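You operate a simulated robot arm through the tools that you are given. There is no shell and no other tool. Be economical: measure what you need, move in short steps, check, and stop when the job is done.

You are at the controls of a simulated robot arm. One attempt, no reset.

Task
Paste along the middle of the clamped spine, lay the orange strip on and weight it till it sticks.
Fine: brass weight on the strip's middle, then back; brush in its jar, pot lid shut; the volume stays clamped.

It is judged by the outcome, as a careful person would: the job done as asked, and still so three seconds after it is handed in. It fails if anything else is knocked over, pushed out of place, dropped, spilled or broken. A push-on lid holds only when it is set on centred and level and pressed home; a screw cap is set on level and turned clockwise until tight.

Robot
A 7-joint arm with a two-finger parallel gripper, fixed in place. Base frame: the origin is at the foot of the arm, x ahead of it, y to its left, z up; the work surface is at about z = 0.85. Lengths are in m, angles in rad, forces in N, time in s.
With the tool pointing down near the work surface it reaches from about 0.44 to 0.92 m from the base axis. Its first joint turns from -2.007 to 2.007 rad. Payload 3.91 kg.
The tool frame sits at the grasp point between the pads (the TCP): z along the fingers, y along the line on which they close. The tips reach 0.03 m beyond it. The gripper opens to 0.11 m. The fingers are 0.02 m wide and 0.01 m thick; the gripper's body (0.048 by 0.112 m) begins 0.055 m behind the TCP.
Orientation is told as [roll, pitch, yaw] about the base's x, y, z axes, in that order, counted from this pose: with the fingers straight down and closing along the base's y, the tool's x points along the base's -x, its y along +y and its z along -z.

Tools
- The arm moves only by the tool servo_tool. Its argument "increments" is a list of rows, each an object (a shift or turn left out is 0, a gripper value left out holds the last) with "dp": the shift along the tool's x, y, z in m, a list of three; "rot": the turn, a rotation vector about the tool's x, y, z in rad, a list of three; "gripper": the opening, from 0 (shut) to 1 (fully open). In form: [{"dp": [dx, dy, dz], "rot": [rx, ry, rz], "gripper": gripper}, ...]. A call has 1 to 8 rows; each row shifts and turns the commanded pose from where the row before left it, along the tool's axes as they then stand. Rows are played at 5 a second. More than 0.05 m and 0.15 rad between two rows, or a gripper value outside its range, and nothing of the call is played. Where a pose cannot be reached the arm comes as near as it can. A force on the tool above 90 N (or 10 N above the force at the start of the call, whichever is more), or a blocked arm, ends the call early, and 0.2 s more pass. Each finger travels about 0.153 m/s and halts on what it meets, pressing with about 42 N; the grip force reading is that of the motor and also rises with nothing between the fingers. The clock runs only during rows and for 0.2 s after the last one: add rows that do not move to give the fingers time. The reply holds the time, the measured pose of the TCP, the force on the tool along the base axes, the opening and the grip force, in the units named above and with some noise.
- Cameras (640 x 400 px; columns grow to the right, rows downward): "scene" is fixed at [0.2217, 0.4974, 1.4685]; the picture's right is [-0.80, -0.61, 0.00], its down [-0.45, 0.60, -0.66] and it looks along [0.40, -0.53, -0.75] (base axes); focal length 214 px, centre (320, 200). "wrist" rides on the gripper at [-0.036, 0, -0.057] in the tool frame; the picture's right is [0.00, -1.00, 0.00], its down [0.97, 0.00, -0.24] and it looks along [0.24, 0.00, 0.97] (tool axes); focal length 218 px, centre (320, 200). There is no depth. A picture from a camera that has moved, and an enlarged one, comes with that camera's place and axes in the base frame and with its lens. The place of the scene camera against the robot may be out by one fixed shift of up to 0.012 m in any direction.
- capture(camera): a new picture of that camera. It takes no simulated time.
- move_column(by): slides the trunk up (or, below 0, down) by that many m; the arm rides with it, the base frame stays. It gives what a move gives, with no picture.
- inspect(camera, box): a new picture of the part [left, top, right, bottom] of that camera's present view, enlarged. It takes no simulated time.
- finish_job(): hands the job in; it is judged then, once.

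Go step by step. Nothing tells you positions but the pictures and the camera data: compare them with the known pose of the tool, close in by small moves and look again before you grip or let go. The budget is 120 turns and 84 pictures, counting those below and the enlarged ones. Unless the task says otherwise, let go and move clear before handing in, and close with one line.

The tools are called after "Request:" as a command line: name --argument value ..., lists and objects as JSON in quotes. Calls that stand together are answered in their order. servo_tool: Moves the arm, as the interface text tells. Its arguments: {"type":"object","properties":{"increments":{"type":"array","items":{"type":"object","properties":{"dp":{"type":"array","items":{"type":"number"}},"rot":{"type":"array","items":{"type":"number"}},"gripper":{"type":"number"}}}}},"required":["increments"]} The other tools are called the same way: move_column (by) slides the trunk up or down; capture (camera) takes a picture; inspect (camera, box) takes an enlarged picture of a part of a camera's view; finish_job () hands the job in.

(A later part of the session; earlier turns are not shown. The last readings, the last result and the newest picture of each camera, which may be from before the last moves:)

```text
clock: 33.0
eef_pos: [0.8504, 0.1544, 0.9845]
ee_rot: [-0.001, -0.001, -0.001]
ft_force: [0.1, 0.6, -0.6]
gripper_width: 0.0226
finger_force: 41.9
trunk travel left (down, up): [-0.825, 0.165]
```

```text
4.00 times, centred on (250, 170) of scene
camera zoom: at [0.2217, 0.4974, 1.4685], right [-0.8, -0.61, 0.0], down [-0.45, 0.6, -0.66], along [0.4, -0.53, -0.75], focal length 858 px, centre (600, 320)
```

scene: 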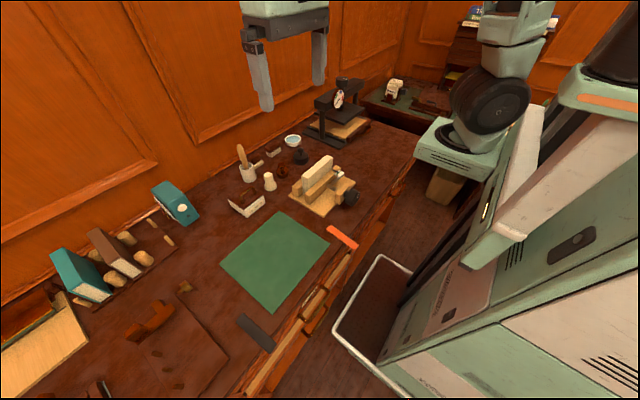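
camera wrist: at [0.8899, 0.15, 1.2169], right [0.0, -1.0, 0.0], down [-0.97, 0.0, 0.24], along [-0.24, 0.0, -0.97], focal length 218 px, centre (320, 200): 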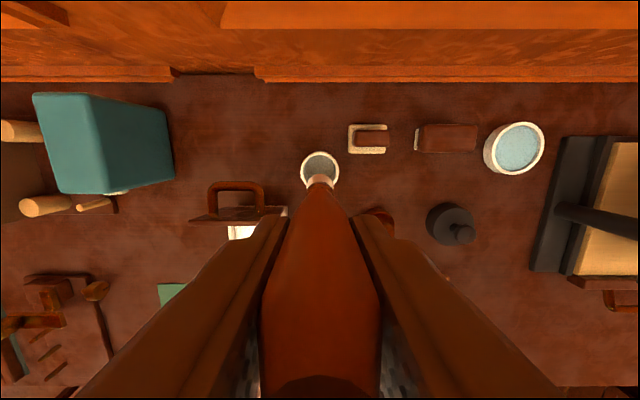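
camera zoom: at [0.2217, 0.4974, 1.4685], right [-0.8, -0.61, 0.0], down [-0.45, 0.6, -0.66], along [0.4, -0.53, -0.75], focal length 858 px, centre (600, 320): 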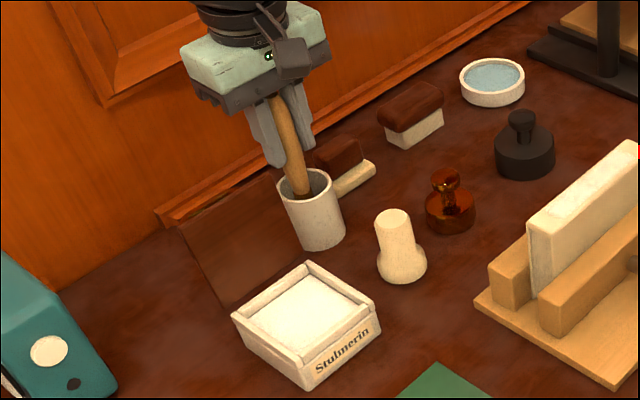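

The brush is in the jar. I'll lower the last few millimetres and release it, then rise clear.

Request:
servo_tool --increments '[{"dp": [0, 0, 0.004]}, {}, {"gripper": 0.3}, {"gripper": 0.6}, {}]'

Request:
servo_tool --increments '[{"dp": [0, 0, -0.045]}, {"dp": [0, 0, -0.045]}, {"dp": [0, 0, -0.045]}, {"dp": [0, 0.0, -0.02]}, {}]'

Request:
inspect --camera "scene" --box '[200, 120, 300, 220]'

```text
clock: 34.2
eef_pos: [0.8518, 0.1535, 0.9809]
ee_rot: [0.001, -0.001, -0.001]
ft_force: [-0.5, -0.6, 0.7]
gripper_width: 0.0661
finger_force: 0.0
trunk travel left (down, up): [-0.825, 0.165]
```

```text
clock: 35.4
eef_pos: [0.8522, 0.1527, 1.1369]
ee_rot: [0.0, -0.002, -0.001]
ft_force: [0.4, 0.5, 0.7]
gripper_width: 0.0661
finger_force: 0.0
trunk travel left (down, up): [-0.825, 0.165]
```

```text
4.00 times, centred on (250, 170) of scene
camera zoom: at [0.2217, 0.4974, 1.4685], right [-0.8, -0.61, 0.0], down [-0.45, 0.6, -0.66], along [0.4, -0.53, -0.75], focal length 858 px, centre (600, 320)
```

zoom: 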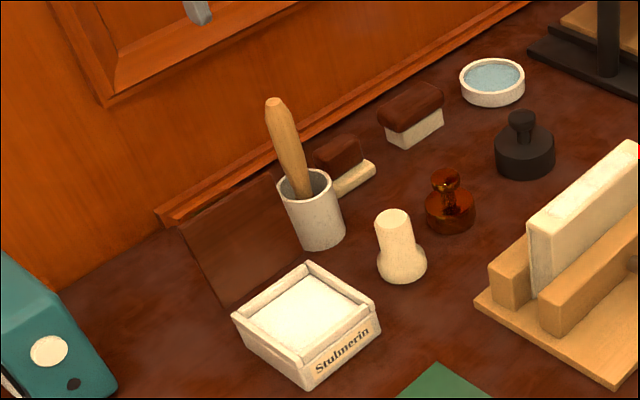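

The brush is back in its jar. While the paste is wet I'll fetch the strip, so I'm moving over it now.

Request:
servo_tool --increments '[{"dp": [0.048, 0, 0]}, {"dp": [0.048, 0, 0]}, {"dp": [0.048, 0, 0]}, {"dp": [0.048, 0, 0]}, {"dp": [0.048, 0, 0]}, {"dp": [0.048, 0, 0]}, {"dp": [0.048, 0, 0]}, {"dp": [0.048, 0, 0]}]'

Request:
servo_tool --increments '[{"dp": [0.04, 0, 0.02]}, {"dp": [0, 0, 0.045]}, {"dp": [0, 0, 0.03]}, {}]'

Request:
capture --camera "wrist"

```text
clock: 37.2
eef_pos: [0.4713, 0.1486, 1.1375]
ee_rot: [0.001, 0.0, 0.001]
ft_force: [-0.4, -1.4, -0.3]
gripper_width: 0.066
finger_force: 0.0
trunk travel left (down, up): [-0.825, 0.165]
```

```text
clock: 38.2
eef_pos: [0.4277, 0.1504, 1.0429]
ee_rot: [0.0, 0.0, 0.001]
ft_force: [-0.9, 0.3, -0.6]
gripper_width: 0.0662
finger_force: 0.0
trunk travel left (down, up): [-0.825, 0.165]
```

```text
39 pictures are left
camera wrist: at [0.4631, 0.1493, 1.0989], right [0.0, -1.0, 0.0], down [-0.97, 0.0, 0.24], along [-0.24, 0.0, -0.97], focal length 218 px, centre (320, 200)
```

wrist: 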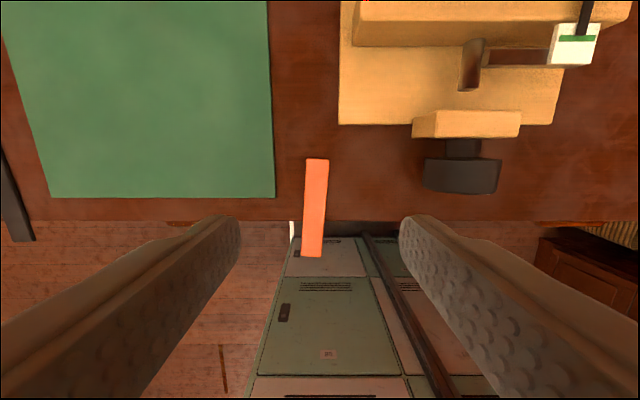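

The strip runs from (0.449, 0.153) to (0.327, 0.160), about 25 mm wide and turned 0.06 rad. I'll align the tool and descend to just above the bench near x 0.42.

Request:
servo_tool --increments '[{"dp": [0.0075, 0.0046, 0], "rot": [0, 0, 0.06], "gripper": 0.5}, {"dp": [0, 0, 0.045]}, {"dp": [0, 0, 0.045]}, {"dp": [0, 0, 0.04]}, {"dp": [0, 0, 0.018]}, {}]'

Request:
capture --camera "wrist"

```text
clock: 39.6
eef_pos: [0.421, 0.1529, 0.8927]
ee_rot: [0.0, 0.001, -0.06]
ft_force: [-0.2, 0.0, 0.8]
gripper_width: 0.0548
finger_force: 0.0
trunk travel left (down, up): [-0.825, 0.165]
```

```text
38 pictures are left
camera wrist: at [0.4569, 0.1509, 0.9498], right [-0.06, -1.0, 0.0], down [-0.97, 0.06, 0.24], along [-0.24, 0.01, -0.97], focal length 218 px, centre (320, 200)
```

wrist: 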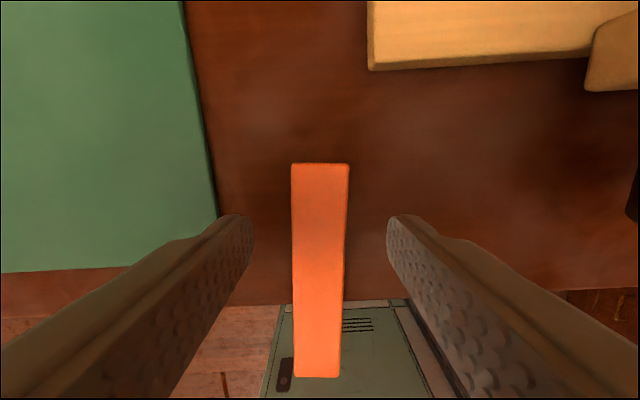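

The strip is centred and aligned between the fingers. I'll narrow the fingers and lower to touch the bench.

Request:
servo_tool --increments '[{"gripper": 0.34}, {"dp": [0, 0, 0.008]}, {}]'

Request:
servo_tool --increments '[{"dp": [0, 0, 0.003]}, {}]'

```text
clock: 40.4
eef_pos: [0.4218, 0.1532, 0.8858]
ee_rot: [0.001, 0.0, -0.06]
ft_force: [-0.1, 0.0, 0.6]
gripper_width: 0.0375
finger_force: 0.1
trunk travel left (down, up): [-0.825, 0.165]
```

```text
clock: 41.0
eef_pos: [0.4209, 0.155, 0.8825]
ee_rot: [0.0, 0.001, -0.059]
ft_force: [-0.5, 0.6, 0.4]
gripper_width: 0.0378
finger_force: 0.1
trunk travel left (down, up): [-0.825, 0.165]
```

Request:
servo_tool --increments '[{"dp": [0, 0, 0.002]}, {}]'

```text
clock: 41.6
eef_pos: [0.4216, 0.1541, 0.8811]
ee_rot: [0.0, -0.001, -0.059]
ft_force: [0.8, 0.3, -0.3]
gripper_width: 0.0372
finger_force: 0.0
trunk travel left (down, up): [-0.825, 0.165]
```

The tips aren't touching the bench yet, so I'll lower one more millimetre or so.

Request:
servo_tool --increments '[{"dp": [0, 0, 0.0015]}, {}]'

Request:
inspect --camera "scene" --box '[310, 190, 390, 260]'

```text
clock: 42.2
eef_pos: [0.4218, 0.154, 0.8806]
ee_rot: [-0.001, -0.001, -0.06]
ft_force: [0.4, -0.8, 2.7]
gripper_width: 0.0378
finger_force: 0.1
trunk travel left (down, up): [-0.825, 0.165]
```

```text
5.71 times, centred on (350, 225) of scene
camera zoom: at [0.2217, 0.4974, 1.4685], right [-0.8, -0.61, 0.0], down [-0.45, 0.6, -0.66], along [0.4, -0.53, -0.75], focal length 1226 px, centre (149, 57)
```

zoom: 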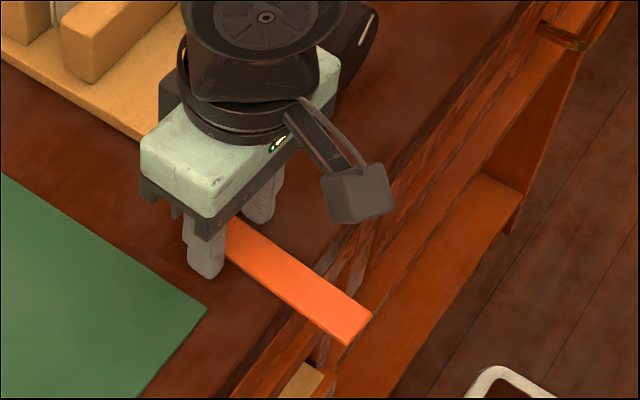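

The tips are just touching the bench. I'll close on the strip's edges and lift slightly.

Request:
servo_tool --increments '[{"dp": [0, 0, -0.0007]}, {"gripper": 0.15}, {}, {}, {"dp": [0, 0, -0.01]}, {"dp": [0, 0, -0.02]}, {}]'

Request:
inspect --camera "scene" --box '[310, 190, 390, 260]'

Request:
capture --camera "wrist"

```text
clock: 43.8
eef_pos: [0.4225, 0.1551, 0.9112]
ee_rot: [-0.001, 0.001, -0.059]
ft_force: [-0.1, 1.5, 0.0]
gripper_width: 0.0226
finger_force: 42.1
trunk travel left (down, up): [-0.825, 0.165]
```

```text
5.71 times, centred on (350, 225) of scene
camera zoom: at [0.2217, 0.4974, 1.4685], right [-0.8, -0.61, 0.0], down [-0.45, 0.6, -0.66], along [0.4, -0.53, -0.75], focal length 1226 px, centre (149, 57)
```

zoom: 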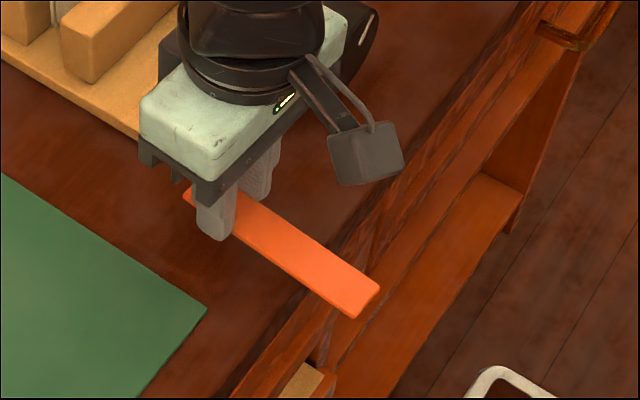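

```text
35 pictures are left
camera wrist: at [0.4577, 0.153, 0.9686], right [-0.06, -1.0, 0.0], down [-0.97, 0.06, 0.24], along [-0.24, 0.01, -0.97], focal length 218 px, centre (320, 200)
```

wrist: 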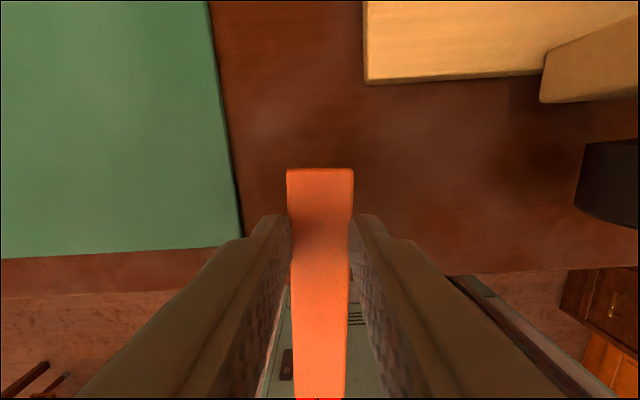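

The strip is held level at its tips. I'll raise it and turn the tool 90° so it lies along the spine's direction.

Request:
servo_tool --increments '[{"dp": [0, 0, -0.048]}, {"dp": [0, 0, -0.048]}, {"dp": [0, 0, -0.048]}, {"dp": [-0.04, 0, 0]}, {"rot": [0, 0, 0.15]}, {"rot": [0, 0, 0.15]}, {"rot": [0, 0, 0.15]}, {"rot": [0, 0, 0.15]}]'

Request:
servo_tool --increments '[{"rot": [0, 0, 0.15]}, {"rot": [0, 0, 0.15]}, {"rot": [0, 0, 0.15]}, {"rot": [0, 0, 0.15]}, {"rot": [0, 0, 0.15]}, {"rot": [0, 0, 0.15]}, {"rot": [0, 0, 0.011]}, {}]'

```text
clock: 45.6
eef_pos: [0.462, 0.1535, 1.0556]
ee_rot: [0.002, 0.0, -0.663]
ft_force: [-0.6, 0.1, -0.1]
gripper_width: 0.0227
finger_force: 41.9
trunk travel left (down, up): [-0.825, 0.165]
```

```text
clock: 47.4
eef_pos: [0.4618, 0.1523, 1.0561]
ee_rot: [-0.001, -0.001, -1.569]
ft_force: [0.1, 0.0, -0.2]
gripper_width: 0.0226
finger_force: 42.2
trunk travel left (down, up): [-0.825, 0.165]
```

The strip now points along +y. I'll move it above the spine and check.

Request:
servo_tool --increments '[{"dp": [-0.033, 0.0265, 0]}, {"dp": [-0.033, 0.0265, 0]}, {"dp": [-0.033, 0.0265, 0]}, {"dp": [-0.033, 0.0265, 0]}, {"dp": [-0.033, 0.0265, 0]}, {}]'

Request:
capture --camera "wrist"

Request:
inspect --camera "scene" --box '[270, 130, 350, 210]'

```text
clock: 48.8
eef_pos: [0.5935, -0.0167, 1.0553]
ee_rot: [0.0, 0.001, -1.569]
ft_force: [-0.1, 0.8, 0.0]
gripper_width: 0.023
finger_force: 42.0
trunk travel left (down, up): [-0.825, 0.165]
```

```text
34 pictures are left
camera wrist: at [0.593, -0.0525, 1.1133], right [-1.0, 0.0, 0.0], down [0.0, 0.97, 0.24], along [0.0, 0.24, -0.97], focal length 218 px, centre (320, 200)
```

wrist: 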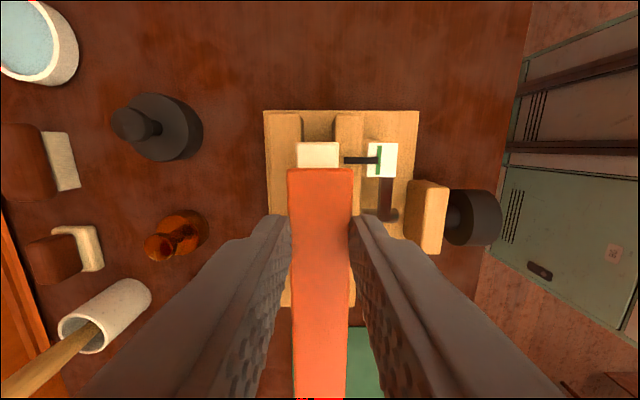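

```text
5.00 times, centred on (310, 170) of scene
camera zoom: at [0.2217, 0.4974, 1.4685], right [-0.8, -0.61, 0.0], down [-0.45, 0.6, -0.66], along [0.4, -0.53, -0.75], focal length 1072 px, centre (370, 350)
```

zoom: 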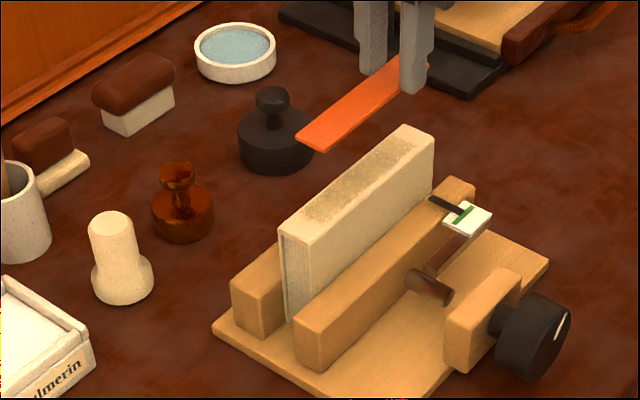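

The strip is lined up over the spine. I'll shift it 2 mm and lower it onto the paste.

Request:
servo_tool --increments '[{"dp": [0.002, 0.0005, 0.03]}, {"dp": [0, 0, 0.025]}, {"dp": [0, 0, 0.006]}, {}]'

Request:
inspect --camera "scene" --box '[270, 130, 350, 210]'

```text
clock: 49.8
eef_pos: [0.5953, -0.0125, 0.9941]
ee_rot: [0.0, -0.001, -1.568]
ft_force: [-0.6, 0.7, 0.0]
gripper_width: 0.0228
finger_force: 41.2
trunk travel left (down, up): [-0.825, 0.165]
```

```text
5.00 times, centred on (310, 170) of scene
camera zoom: at [0.2217, 0.4974, 1.4685], right [-0.8, -0.61, 0.0], down [-0.45, 0.6, -0.66], along [0.4, -0.53, -0.75], focal length 1072 px, centre (370, 350)
```

zoom: 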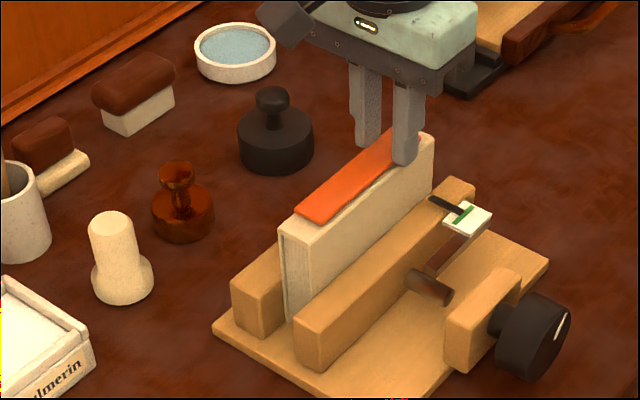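

It's very close now. I'll lower in small steps until it makes contact.

Request:
servo_tool --increments '[{"dp": [0, 0, 0.002]}, {"dp": [0, 0, 0.002]}, {}]'

```text
clock: 50.6
eef_pos: [0.5957, -0.0096, 0.9918]
ee_rot: [0.001, 0.0, -1.57]
ft_force: [-3.5, -7.3, 22.2]
gripper_width: 0.0228
finger_force: 42.1
trunk travel left (down, up): [-0.825, 0.165]
```

Contact made. I'll relieve the force, open the fingers and rise clear.

Request:
servo_tool --increments '[{"dp": [0, 0, -0.0015]}, {"gripper": 0.4}, {"gripper": 0.4}, {"dp": [0, 0, -0.02]}, {"dp": [0, 0, -0.045]}, {"dp": [0, 0, -0.045]}, {}]'

Request:
inspect --camera "scene" --box '[270, 130, 350, 210]'

Request:
capture --camera "wrist"

```text
clock: 52.2
eef_pos: [0.5946, -0.0105, 1.1]
ee_rot: [-0.001, -0.001, -1.571]
ft_force: [-0.4, 0.8, 0.0]
gripper_width: 0.0441
finger_force: 0.1
trunk travel left (down, up): [-0.825, 0.165]
```

```text
5.00 times, centred on (310, 170) of scene
camera zoom: at [0.2217, 0.4974, 1.4685], right [-0.8, -0.61, 0.0], down [-0.45, 0.6, -0.66], along [0.4, -0.53, -0.75], focal length 1072 px, centre (370, 350)
```

zoom: 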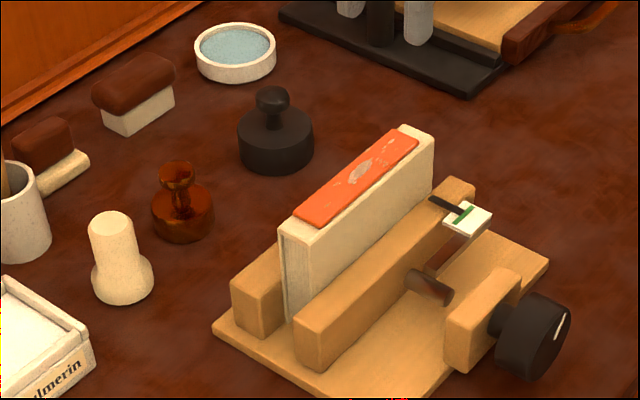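

```text
30 pictures are left
camera wrist: at [0.5962, -0.0463, 1.1572], right [-1.0, 0.0, 0.0], down [0.0, 0.97, 0.24], along [0.0, 0.24, -0.97], focal length 218 px, centre (320, 200)
```

wrist: 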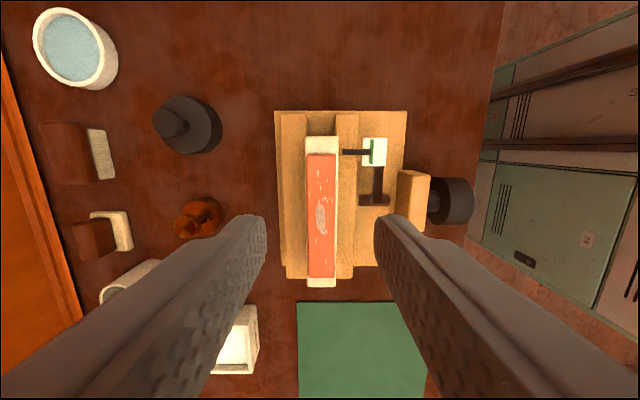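

The strip sits centred on the spine, with a light oval marking its middle at about (0.5955, 0.0205). Next I'll move above the brass weight near (0.759, 0.050).

Request:
servo_tool --increments '[{"dp": [0.012, 0.04, 0], "gripper": 0.55}, {"dp": [0.016, 0.042, 0]}, {"dp": [0.016, 0.042, 0]}, {"dp": [0.016, 0.04, 0]}, {"dp": [0, 0, 0.04]}, {"dp": [0, 0, 0.03]}, {}]'

Request:
capture --camera "wrist"

Request:
inspect --camera "scene" --box '[240, 130, 320, 210]'

```text
clock: 53.8
eef_pos: [0.7629, 0.0464, 1.0313]
ee_rot: [0.0, 0.0, -1.569]
ft_force: [-0.6, 0.3, -0.4]
gripper_width: 0.0606
finger_force: 0.1
trunk travel left (down, up): [-0.825, 0.165]
```

```text
29 pictures are left
camera wrist: at [0.7614, 0.0112, 1.0883], right [-1.0, 0.0, 0.0], down [0.0, 0.97, 0.24], along [0.0, 0.24, -0.97], focal length 218 px, centre (320, 200)
```

wrist: 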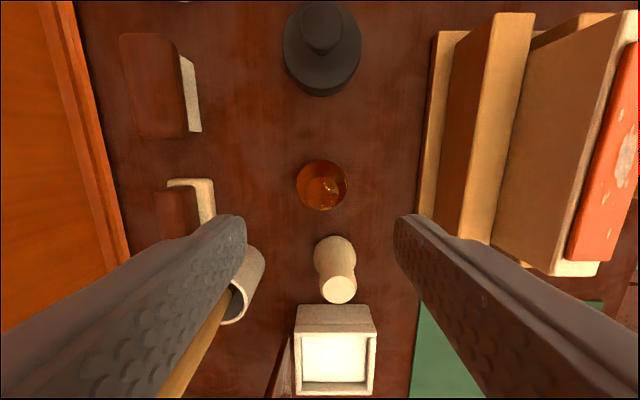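

```text
5.00 times, centred on (280, 170) of scene
camera zoom: at [0.2217, 0.4974, 1.4685], right [-0.8, -0.61, 0.0], down [-0.45, 0.6, -0.66], along [0.4, -0.53, -0.75], focal length 1072 px, centre (520, 350)
```

zoom: 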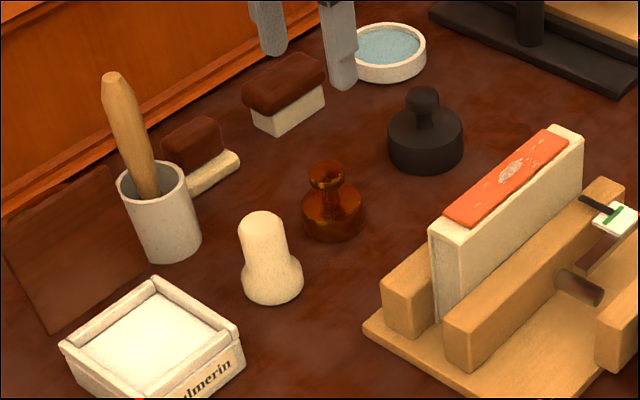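

The weight is centred at about (0.759, 0.048) with a base near 50 mm across. I'll grip it by the base, with the tips a few mm above the bench.

Request:
servo_tool --increments '[{"dp": [0.001, -0.003, 0.03], "gripper": 0.7}, {"dp": [0, 0, 0.04]}, {"dp": [0, 0, 0.04]}, {"dp": [0, 0, 0.033]}, {}]'

Request:
inspect --camera "scene" --box '[240, 130, 320, 210]'

Request:
capture --camera "wrist"

```text
clock: 55.0
eef_pos: [0.7567, 0.0497, 0.8885]
ee_rot: [0.001, 0.0, -1.571]
ft_force: [-0.3, 0.1, 0.0]
gripper_width: 0.077
finger_force: 0.1
trunk travel left (down, up): [-0.825, 0.165]
```

```text
5.00 times, centred on (280, 170) of scene
camera zoom: at [0.2217, 0.4974, 1.4685], right [-0.8, -0.61, 0.0], down [-0.45, 0.6, -0.66], along [0.4, -0.53, -0.75], focal length 1072 px, centre (520, 350)
```

zoom: 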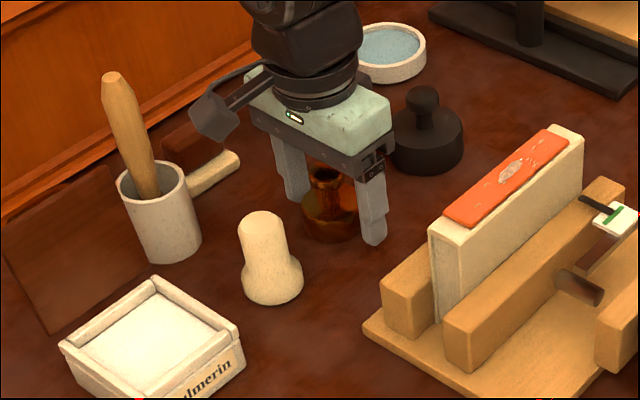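

```text
26 pictures are left
camera wrist: at [0.7559, 0.0143, 0.9449], right [-1.0, 0.0, 0.0], down [0.0, 0.97, 0.24], along [0.0, 0.24, -0.97], focal length 218 px, centre (320, 200)
```

wrist: 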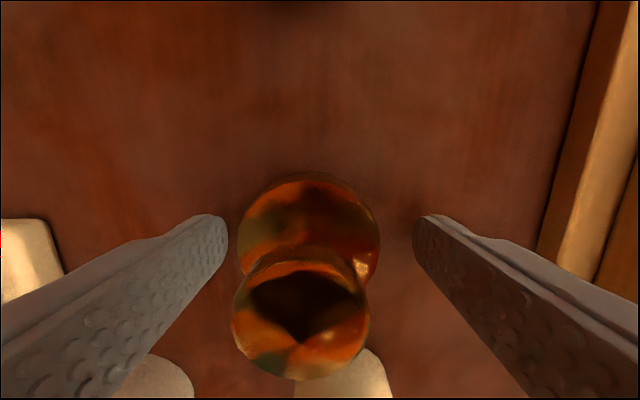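

The weight sits 3.5 mm toward +x, so I'll centre on it and close.

Request:
servo_tool --increments '[{"dp": [-0.002, 0.0035, 0]}, {}, {"gripper": 0.35}, {}, {}]'

Request:
servo_tool --increments '[{"dp": [0, 0, -0.02]}, {"dp": [0, 0, -0.04]}, {"dp": [0, 0, -0.045]}, {"dp": [0, 0, -0.02]}, {}]'

Request:
inspect --camera "scene" --box '[240, 110, 320, 210]'

```text
clock: 56.2
eef_pos: [0.7594, 0.0484, 0.8889]
ee_rot: [0.0, -0.001, -1.569]
ft_force: [2.3, -0.5, -0.4]
gripper_width: 0.0511
finger_force: 42.4
trunk travel left (down, up): [-0.825, 0.165]
```

```text
clock: 57.4
eef_pos: [0.7588, 0.0474, 1.0146]
ee_rot: [0.002, -0.001, -1.569]
ft_force: [-0.3, 0.6, -5.0]
gripper_width: 0.051
finger_force: 41.5
trunk travel left (down, up): [-0.825, 0.165]
```

```text
4.00 times, centred on (280, 160) of scene
camera zoom: at [0.2217, 0.4974, 1.4685], right [-0.8, -0.61, 0.0], down [-0.45, 0.6, -0.66], along [0.4, -0.53, -0.75], focal length 858 px, centre (480, 360)
```

zoom: 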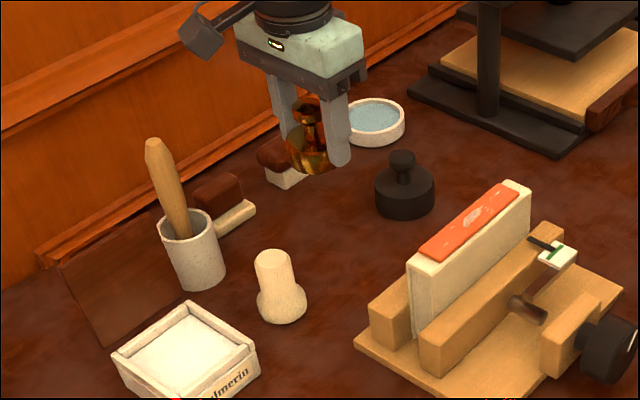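

The weight is held. I'll carry it over the strip's middle and look.

Request:
servo_tool --increments '[{"dp": [0, 0, -0.03]}, {"dp": [-0.007, -0.041, 0]}, {"dp": [-0.007, -0.041, 0]}, {"dp": [-0.007, -0.041, 0]}, {"dp": [-0.0065, -0.0407, 0]}, {}, {"dp": [0, 0, 0.025]}, {}]'

Request:
inspect --camera "scene" --box '[270, 120, 350, 210]'

Request:
capture --camera "wrist"

```text
clock: 59.2
eef_pos: [0.5942, 0.0201, 1.0165]
ee_rot: [-0.001, 0.001, -1.568]
ft_force: [-1.5, -0.2, -3.7]
gripper_width: 0.0512
finger_force: 41.8
trunk travel left (down, up): [-0.825, 0.165]
```

```text
4.44 times, centred on (310, 165) of scene
camera zoom: at [0.2217, 0.4974, 1.4685], right [-0.8, -0.61, 0.0], down [-0.45, 0.6, -0.66], along [0.4, -0.53, -0.75], focal length 953 px, centre (364, 356)
```

zoom: 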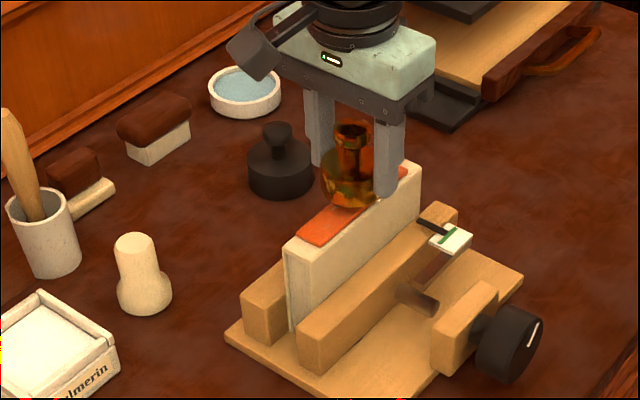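

```text
23 pictures are left
camera wrist: at [0.5951, -0.0159, 1.0737], right [-1.0, 0.0, 0.0], down [0.0, 0.97, 0.24], along [0.0, 0.24, -0.97], focal length 218 px, centre (320, 200)
```

wrist: 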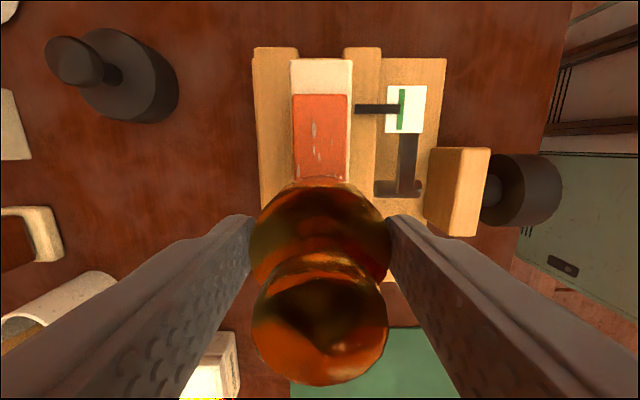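

The weight is aligned over the strip's middle. I'll lower it to contact.

Request:
servo_tool --increments '[{"dp": [0, 0, 0.008]}, {"dp": [0, 0, 0.004]}, {}]'

```text
clock: 60.0
eef_pos: [0.5955, 0.0209, 1.006]
ee_rot: [0.001, 0.0, -1.571]
ft_force: [-0.1, 0.4, -4.0]
gripper_width: 0.0511
finger_force: 42.1
trunk travel left (down, up): [-0.825, 0.165]
```

Request:
servo_tool --increments '[{"dp": [0, 0, 0.0015]}, {"dp": [0, 0, 0.0015]}, {}]'

```text
clock: 60.8
eef_pos: [0.5956, 0.0204, 1.0047]
ee_rot: [0.001, 0.004, -1.57]
ft_force: [1.0, 1.9, 6.8]
gripper_width: 0.0508
finger_force: 41.4
trunk travel left (down, up): [-0.825, 0.165]
```

It's in contact. I'll release the weight onto the strip and rise straight up.

Request:
servo_tool --increments '[{"dp": [0, 0, -0.0008]}, {"gripper": 0.55}, {"gripper": 0.7}, {}, {"dp": [0, 0, -0.04]}, {"dp": [0, 0, -0.045]}, {}]'

Request:
inspect --camera "scene" --box '[270, 120, 350, 210]'

Request:
capture --camera "wrist"

```text
clock: 62.4
eef_pos: [0.5945, 0.0191, 1.0913]
ee_rot: [0.0, 0.0, -1.57]
ft_force: [0.1, 0.5, 1.4]
gripper_width: 0.0769
finger_force: 0.0
trunk travel left (down, up): [-0.825, 0.165]
```

```text
4.44 times, centred on (310, 165) of scene
camera zoom: at [0.2217, 0.4974, 1.4685], right [-0.8, -0.61, 0.0], down [-0.45, 0.6, -0.66], along [0.4, -0.53, -0.75], focal length 953 px, centre (364, 356)
```

zoom: 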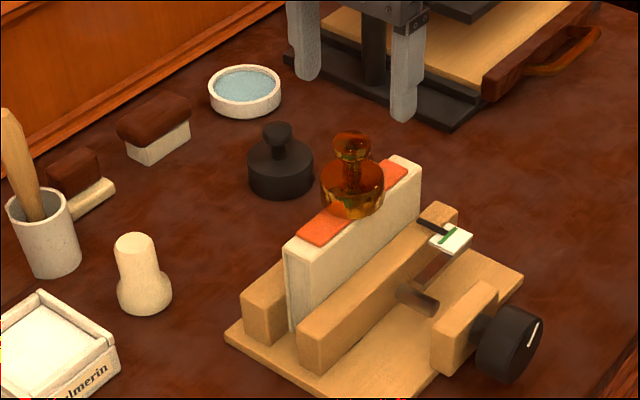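

```text
21 pictures are left
camera wrist: at [0.5953, -0.0175, 1.1483], right [-1.0, 0.0, 0.0], down [0.0, 0.97, 0.24], along [0.0, 0.24, -0.97], focal length 218 px, centre (320, 200)
```

wrist: 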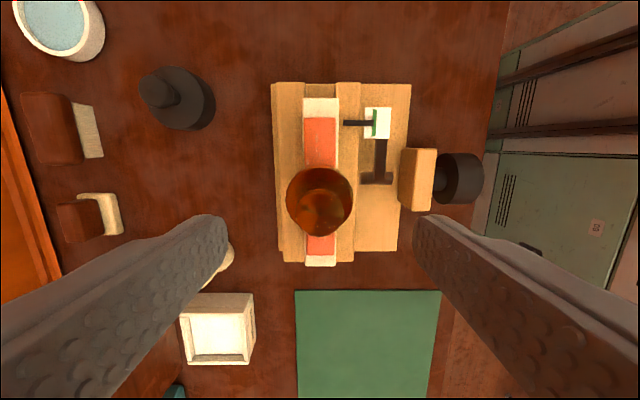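

The weight stands balanced on the strip's middle. While it presses, I'll go and shut the pot lid from behind.

Request:
servo_tool --increments '[{"dp": [0.0288, 0.0345, -0.01], "gripper": 0}, {"dp": [0.0288, 0.0345, 0]}, {"dp": [0.0288, 0.0345, 0]}, {"dp": [0.0288, 0.0345, 0]}, {"dp": [0.0288, 0.0345, 0]}, {"dp": [0.0288, 0.0345, 0]}, {"dp": [0.0288, 0.0345, 0]}, {"dp": [0.0288, 0.0345, 0]}]'

Request:
capture --camera "wrist"

```text
clock: 64.2
eef_pos: [0.8455, 0.2356, 1.0973]
ee_rot: [-0.004, -0.002, -1.571]
ft_force: [0.5, 0.2, -0.8]
gripper_width: 0.0
finger_force: 37.3
out of reach, approached as far as the arm can: row 8
trunk travel left (down, up): [-0.825, 0.165]
```

```text
20 pictures are left
camera wrist: at [0.8466, 0.2, 1.1537], right [-1.0, 0.0, 0.0], down [0.0, 0.97, 0.24], along [0.0, 0.24, -0.97], focal length 218 px, centre (320, 200)
```

wrist: 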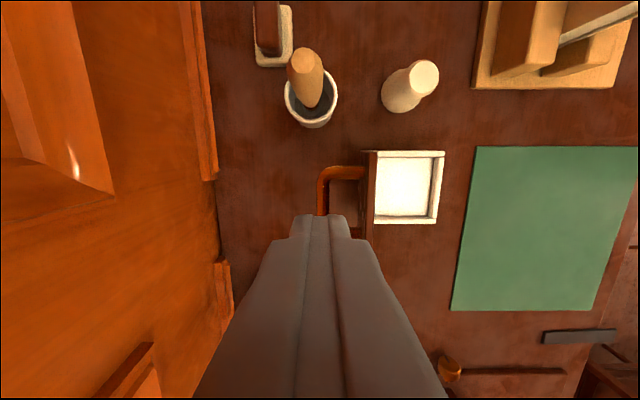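

The arm can't quite reach behind the handle. Above the handle, though, the lid's back face is free near its top edge (z 0.97–0.987), so I'll push there with the tips.

Request:
servo_tool --increments '[{"dp": [0, -0.01, 0.02]}, {"dp": [0, -0.01, 0.03]}, {"dp": [0, 0, 0.02]}, {}]'

Request:
inspect --camera "wrist" --box '[220, 80, 480, 300]'

```text
clock: 65.2
eef_pos: [0.8296, 0.2361, 1.0288]
ee_rot: [-0.001, 0.0, -1.568]
ft_force: [-0.5, 0.3, -0.1]
gripper_width: 0.0001
finger_force: 37.7
trunk travel left (down, up): [-0.825, 0.165]
```

```text
1.82 times, centred on (350, 190) of wrist
camera zoom: at [0.8296, 0.2006, 1.0857], right [-1.0, 0.0, 0.0], down [0.0, 0.97, 0.24], along [0.0, 0.24, -0.97], focal length 397 px, centre (266, 218)
```

zoom: 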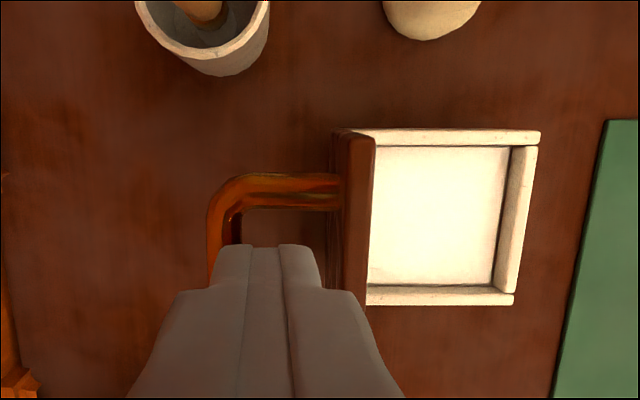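

The lid's back face is at about x 0.809 and my fingers are 8 mm behind it. I'll descend behind the top edge and push toward −x.

Request:
servo_tool --increments '[{"dp": [0, -0.004, 0.012]}, {"dp": [0, 0, 0.015]}, {}]'

Request:
servo_tool --increments '[{"dp": [0, -0.015, 0]}, {"dp": [0, -0.015, 0]}, {"dp": [0, -0.015, 0]}, {}]'

Request:
inspect --camera "scene" --box '[200, 140, 300, 230]'

```text
clock: 66.0
eef_pos: [0.8242, 0.2353, 1.0017]
ee_rot: [0.001, 0.001, -1.569]
ft_force: [0.2, 1.0, 0.2]
gripper_width: 0.0
finger_force: 37.7
trunk travel left (down, up): [-0.825, 0.165]
```

```text
clock: 67.0
eef_pos: [0.7805, 0.2378, 1.001]
ee_rot: [0.001, 0.002, -1.568]
ft_force: [-1.5, 3.1, 2.6]
gripper_width: 0.0004
finger_force: 37.9
trunk travel left (down, up): [-0.825, 0.165]
```

```text
4.44 times, centred on (250, 185) of scene
camera zoom: at [0.2217, 0.4974, 1.4685], right [-0.8, -0.61, 0.0], down [-0.45, 0.6, -0.66], along [0.4, -0.53, -0.75], focal length 953 px, centre (631, 267)
```

zoom: 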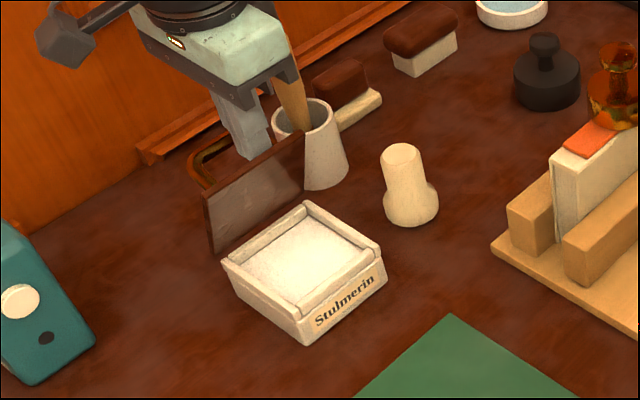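

The lid is at about 75°, with my fingers inside the handle loop. I'll withdraw upward and push on the handle bar from behind instead.

Request:
servo_tool --increments '[{"dp": [0, 0.003, 0]}, {"dp": [0, 0, -0.03]}, {"dp": [0, 0, -0.025]}, {"dp": [0.008, 0.03, 0]}, {"dp": [0, 0.025, 0]}, {"dp": [0, 0, 0.02]}, {}]'

Request:
capture --camera "wrist"

```text
clock: 68.6
eef_pos: [0.8367, 0.2454, 1.0357]
ee_rot: [-0.001, 0.0, -1.573]
ft_force: [-0.4, -0.5, 1.0]
gripper_width: 0.0
finger_force: 37.6
trunk travel left (down, up): [-0.825, 0.165]
```

```text
17 pictures are left
camera wrist: at [0.8364, 0.2086, 1.0921], right [-1.0, 0.0, 0.0], down [0.0, 0.97, 0.24], along [0.0, 0.24, -0.97], focal length 218 px, centre (320, 200)
```

wrist: 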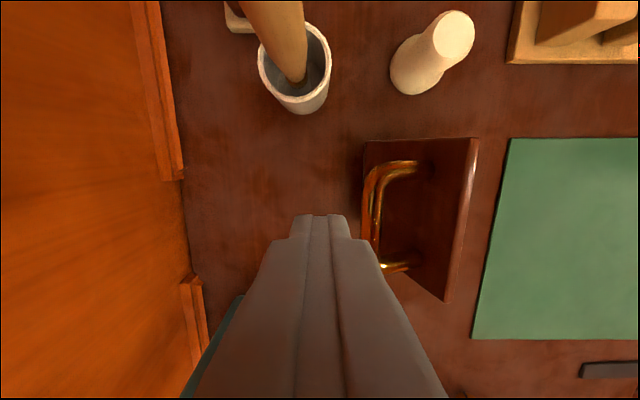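

The bar is at about x 0.80, in front of my fingers. I'll descend behind it and push toward −x.

Request:
servo_tool --increments '[{"dp": [0, 0, 0.025]}, {"dp": [0, 0, 0.02]}, {"dp": [0, -0.02, 0]}, {"dp": [0, -0.015, 0]}, {"dp": [0, -0.015, 0]}, {"dp": [0, -0.015, 0]}, {}]'

Request:
inspect --camera "scene" --box '[200, 140, 300, 230]'

```text
clock: 70.2
eef_pos: [0.7718, 0.2452, 0.9898]
ee_rot: [-0.001, 0.0, -1.568]
ft_force: [0.1, 0.3, -0.6]
gripper_width: 0.0
finger_force: 38.2
trunk travel left (down, up): [-0.825, 0.165]
```

```text
4.44 times, centred on (250, 185) of scene
camera zoom: at [0.2217, 0.4974, 1.4685], right [-0.8, -0.61, 0.0], down [-0.45, 0.6, -0.66], along [0.4, -0.53, -0.75], focal length 953 px, centre (631, 267)
```

zoom: 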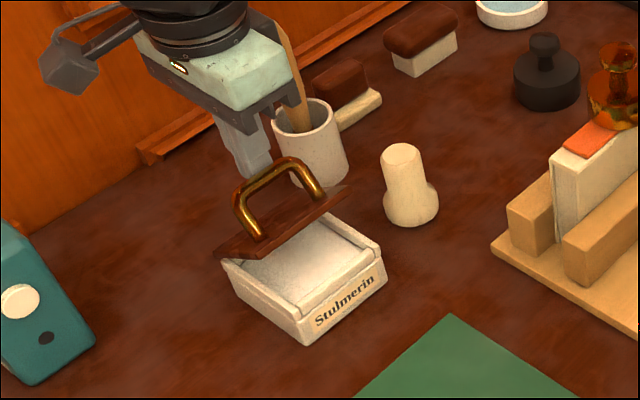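

The lid is at about 35–40°. I'll push a bit more, then rise and press down on the handle from above.

Request:
servo_tool --increments '[{"dp": [0, -0.012, 0.003]}, {"dp": [0, -0.012, 0.005]}, {}, {"dp": [0, 0.005, -0.03]}, {"dp": [0, 0, -0.03]}, {"dp": [0, -0.025, 0]}, {"dp": [0.005, -0.005, 0]}, {}]'

Request:
inspect --camera "scene" --box '[200, 140, 300, 230]'

```text
clock: 72.0
eef_pos: [0.7223, 0.2498, 1.044]
ee_rot: [-0.001, 0.0, -1.571]
ft_force: [0.4, 0.0, -0.2]
gripper_width: 0.0
finger_force: 37.8
trunk travel left (down, up): [-0.825, 0.165]
```

```text
4.44 times, centred on (250, 185) of scene
camera zoom: at [0.2217, 0.4974, 1.4685], right [-0.8, -0.61, 0.0], down [-0.45, 0.6, -0.66], along [0.4, -0.53, -0.75], focal length 953 px, centre (631, 267)
```

zoom: 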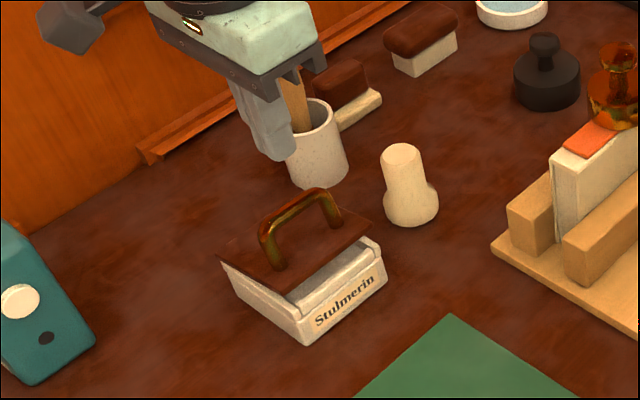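

The lid is nearly shut. I'll press down on the bar from above.

Request:
servo_tool --increments '[{"dp": [0, 0.004, 0.03]}, {"dp": [0, 0, 0.025]}, {"dp": [0, 0, 0.005]}, {"dp": [0, 0, 0.005]}, {}]'

Request:
servo_tool --increments '[{"dp": [0, 0, 0.003]}, {"dp": [0, 0, 0.003]}, {}]'

```text
clock: 73.2
eef_pos: [0.7298, 0.2493, 0.9784]
ee_rot: [0.002, 0.0, -1.57]
ft_force: [0.4, 0.4, 0.0]
gripper_width: 0.0
finger_force: 37.4
trunk travel left (down, up): [-0.825, 0.165]
```

```text
clock: 74.0
eef_pos: [0.727, 0.2486, 0.9745]
ee_rot: [0.001, 0.001, -1.569]
ft_force: [-3.1, -1.6, 20.5]
gripper_width: 0.0
finger_force: 37.9
trunk travel left (down, up): [-0.825, 0.165]
```

The bar gives 20 N of resistance at a tip height of 0.944, matching the closed height. I'll rise and check the lid, the weight and the strip.

Request:
servo_tool --increments '[{"dp": [0, 0, 0.001]}, {"dp": [0, 0, -0.04]}, {"dp": [0, 0, -0.045]}, {"dp": [0, 0, -0.045]}, {}]'

Request:
inspect --camera "scene" --box '[210, 130, 350, 220]'

```text
clock: 75.2
eef_pos: [0.726, 0.2505, 1.1037]
ee_rot: [-0.002, 0.001, -1.571]
ft_force: [0.9, 0.0, 0.2]
gripper_width: 0.0
finger_force: 37.7
trunk travel left (down, up): [-0.825, 0.165]
```

```text
4.44 times, centred on (280, 175) of scene
camera zoom: at [0.2217, 0.4974, 1.4685], right [-0.8, -0.61, 0.0], down [-0.45, 0.6, -0.66], along [0.4, -0.53, -0.75], focal length 953 px, centre (498, 311)
```

zoom: 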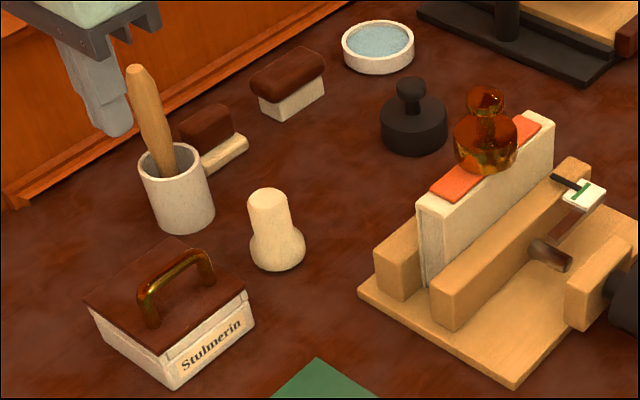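

The lid is shut and the weight still stands squarely. I'll move above it and give the paste more time to set.

Request:
servo_tool --increments '[{"dp": [-0.0383, -0.0218, 0], "gripper": 0.7}, {"dp": [-0.0383, -0.0218, 0]}, {"dp": [-0.0383, -0.0218, 0]}, {"dp": [-0.0383, -0.0218, 0]}, {"dp": [-0.0383, -0.0218, 0]}, {"dp": [-0.0383, -0.0218, 0]}, {}, {}]'

Request:
servo_tool --increments '[{}, {}, {}, {}, {}, {}, {}, {}]'

Request:
servo_tool --increments '[{}, {}, {}, {}, {}, {}, {}, {}]'

Request:
servo_tool --increments '[{}, {}, {}, {}, {}, {}, {}, {}]'

Request:
servo_tool --increments '[{}, {}, {}, {}, {}, {}, {}, {}]'

Request:
servo_tool --increments '[{}, {}, {}, {}, {}, {}, {}, {}]'

Request:
servo_tool --increments '[{}, {}, {}, {}, {}, {}, {}, {}]'

Request:
inspect --camera "wrist" --box '[240, 60, 440, 280]'

```text
clock: 77.0
eef_pos: [0.5975, 0.0205, 1.1035]
ee_rot: [-0.001, 0.0, -1.571]
ft_force: [0.1, -0.6, -0.2]
gripper_width: 0.0769
finger_force: 0.0
trunk travel left (down, up): [-0.825, 0.165]
```

```text
clock: 78.8
eef_pos: [0.5981, 0.0204, 1.1054]
ee_rot: [0.0, -0.001, -1.57]
ft_force: [-0.3, -0.8, -0.3]
gripper_width: 0.0771
finger_force: 0.1
trunk travel left (down, up): [-0.825, 0.165]
```

```text
clock: 80.6
eef_pos: [0.5979, 0.0205, 1.1027]
ee_rot: [0.001, 0.0, -1.566]
ft_force: [0.0, 0.5, 0.6]
gripper_width: 0.0771
finger_force: 0.2
trunk travel left (down, up): [-0.825, 0.165]
```

```text
clock: 82.4
eef_pos: [0.5982, 0.0194, 1.1039]
ee_rot: [-0.001, -0.001, -1.569]
ft_force: [-0.6, 0.9, 0.5]
gripper_width: 0.077
finger_force: 0.1
trunk travel left (down, up): [-0.825, 0.165]
```

```text
clock: 84.2
eef_pos: [0.5978, 0.0205, 1.104]
ee_rot: [-0.001, -0.001, -1.568]
ft_force: [-1.2, 0.2, -0.1]
gripper_width: 0.0772
finger_force: 0.0
trunk travel left (down, up): [-0.825, 0.165]
```

```text
clock: 86.0
eef_pos: [0.5971, 0.0199, 1.1036]
ee_rot: [0.0, 0.0, -1.569]
ft_force: [-0.9, -0.2, 0.1]
gripper_width: 0.0771
finger_force: 0.0
trunk travel left (down, up): [-0.825, 0.165]
```

```text
clock: 87.8
eef_pos: [0.5978, 0.0184, 1.1054]
ee_rot: [0.001, 0.0, -1.57]
ft_force: [0.3, 0.3, -0.1]
gripper_width: 0.0771
finger_force: 0.0
trunk travel left (down, up): [-0.825, 0.165]
```

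```text
1.82 times, centred on (340, 170) of wrist
camera zoom: at [0.5975, -0.0158, 1.1606], right [-1.0, 0.0, 0.0], down [0.0, 0.97, 0.24], along [0.0, 0.24, -0.97], focal length 397 px, centre (284, 254)
```

zoom: 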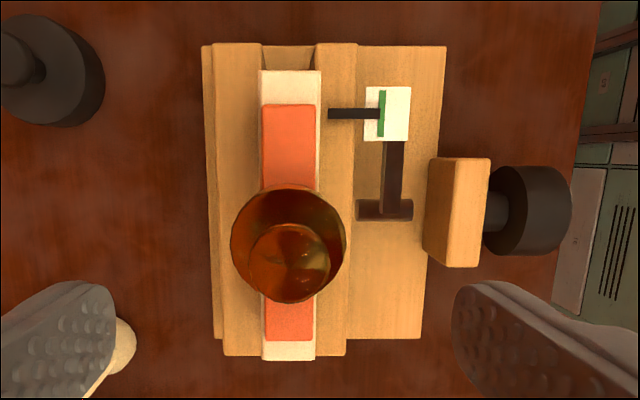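

Everything is steady. I'll wait a little longer before taking the weight off.

Request:
servo_tool --increments '[{}, {}, {}, {}, {}, {}, {}, {}]'

Request:
servo_tool --increments '[{}, {}, {}, {}, {}, {}, {}, {}]'

Request:
servo_tool --increments '[{}, {}, {}, {}, {}, {}, {}, {}]'

Request:
servo_tool --increments '[{}, {}, {}, {}, {}, {}, {}, {}]'

Request:
servo_tool --increments '[{"dp": [0, -0.002, 0]}, {"dp": [0, 0, 0.04]}, {"dp": [0, 0, 0.035]}, {"dp": [0, 0, 0.017]}, {}]'

Request:
capture --camera "wrist"

```text
clock: 89.6
eef_pos: [0.5984, 0.0192, 1.1038]
ee_rot: [-0.003, 0.0, -1.57]
ft_force: [-0.2, -0.6, -0.4]
gripper_width: 0.077
finger_force: 0.1
trunk travel left (down, up): [-0.825, 0.165]
```

```text
clock: 91.4
eef_pos: [0.5984, 0.0204, 1.1045]
ee_rot: [0.0, -0.001, -1.569]
ft_force: [-0.3, 0.0, -0.1]
gripper_width: 0.0768
finger_force: 0.1
trunk travel left (down, up): [-0.825, 0.165]
```

```text
clock: 93.2
eef_pos: [0.5982, 0.0208, 1.1036]
ee_rot: [0.0, 0.001, -1.57]
ft_force: [-0.2, 0.7, 0.6]
gripper_width: 0.0767
finger_force: 0.1
trunk travel left (down, up): [-0.825, 0.165]
```

```text
clock: 95.0
eef_pos: [0.5989, 0.0203, 1.1038]
ee_rot: [-0.001, -0.001, -1.569]
ft_force: [-0.5, 0.6, 0.3]
gripper_width: 0.0768
finger_force: 0.2
trunk travel left (down, up): [-0.825, 0.165]
```

```text
clock: 96.2
eef_pos: [0.5957, 0.0208, 1.0078]
ee_rot: [0.0, 0.002, -1.571]
ft_force: [0.1, -1.0, -0.9]
gripper_width: 0.0771
finger_force: 0.0
trunk travel left (down, up): [-0.825, 0.165]
```

```text
12 pictures are left
camera wrist: at [0.5957, -0.0149, 1.0652], right [-1.0, 0.0, 0.0], down [0.0, 0.97, 0.24], along [0.0, 0.24, -0.97], focal length 218 px, centre (320, 200)
```

wrist: 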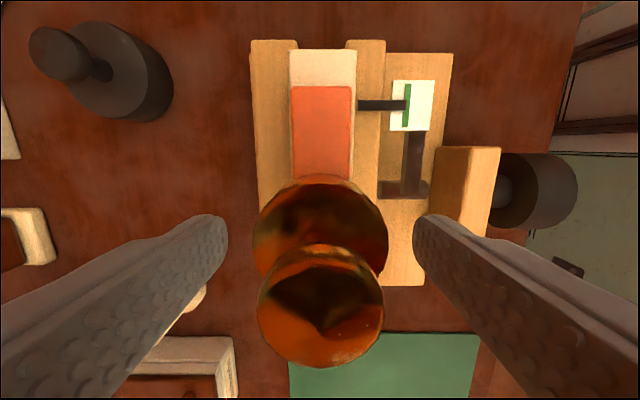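

The fingers straddle the weight evenly. I'll grip it and lift straight up.

Request:
servo_tool --increments '[{"dp": [0, 0, 0.003]}, {"gripper": 0.35}, {}, {}, {"dp": [0, 0, -0.01]}, {"dp": [0, 0, -0.03]}, {}]'

Request:
inspect --camera "scene" --box '[270, 120, 350, 210]'

```text
clock: 97.8
eef_pos: [0.5944, 0.0216, 1.0446]
ee_rot: [0.0, 0.001, -1.569]
ft_force: [0.6, -0.3, -4.4]
gripper_width: 0.0513
finger_force: 41.6
trunk travel left (down, up): [-0.825, 0.165]
```

```text
4.44 times, centred on (310, 165) of scene
camera zoom: at [0.2217, 0.4974, 1.4685], right [-0.8, -0.61, 0.0], down [-0.45, 0.6, -0.66], along [0.4, -0.53, -0.75], focal length 953 px, centre (364, 356)
```

zoom: 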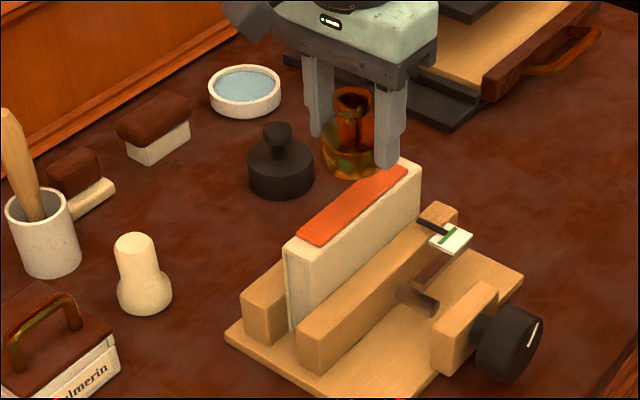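

The strip is now smooth with no light marks left, so it looks stuck. I'll carry the weight back to its spot at (0.759, 0.048).

Request:
servo_tool --increments '[{"dp": [0.007, 0.041, 0]}, {"dp": [0.007, 0.041, 0]}, {"dp": [0.007, 0.041, 0]}, {"dp": [0.0065, 0.0405, 0]}, {"dp": [0, 0, 0.045]}, {"dp": [0, 0, 0.045]}, {"dp": [0, 0, 0.045]}, {}]'

```text
clock: 99.6
eef_pos: [0.7622, 0.0446, 0.9091]
ee_rot: [-0.001, -0.001, -1.572]
ft_force: [-0.6, 0.5, -4.4]
gripper_width: 0.0513
finger_force: 42.2
trunk travel left (down, up): [-0.825, 0.165]
```

I'm 20 mm above the bench and slightly off, so I'll correct and lower to contact.

Request:
servo_tool --increments '[{"dp": [0.002, -0.0015, 0.01]}, {"dp": [0, 0, 0.006]}, {}]'

Request:
servo_tool --increments '[{"dp": [0, 0, 0.0018]}, {}]'

```text
clock: 100.4
eef_pos: [0.759, 0.0469, 0.8935]
ee_rot: [-0.001, 0.001, -1.569]
ft_force: [0.2, 0.2, -5.4]
gripper_width: 0.0511
finger_force: 42.4
trunk travel left (down, up): [-0.825, 0.165]
```

```text
clock: 101.0
eef_pos: [0.7586, 0.0487, 0.8907]
ee_rot: [0.001, -0.001, -1.568]
ft_force: [0.9, -0.1, -4.4]
gripper_width: 0.0509
finger_force: 42.5
trunk travel left (down, up): [-0.825, 0.165]
```

Request:
servo_tool --increments '[{"dp": [0, 0, 0.0015]}, {}]'

```text
clock: 101.6
eef_pos: [0.7577, 0.0493, 0.8894]
ee_rot: [0.0, -0.003, -1.568]
ft_force: [0.3, 0.4, -3.9]
gripper_width: 0.051
finger_force: 41.7
trunk travel left (down, up): [-0.825, 0.165]
```

Request:
servo_tool --increments '[{"dp": [0, 0, 0.001]}, {}]'

```text
clock: 102.2
eef_pos: [0.7579, 0.0499, 0.8879]
ee_rot: [0.001, -0.001, -1.569]
ft_force: [0.0, 0.2, -3.8]
gripper_width: 0.051
finger_force: 41.7
trunk travel left (down, up): [-0.825, 0.165]
```

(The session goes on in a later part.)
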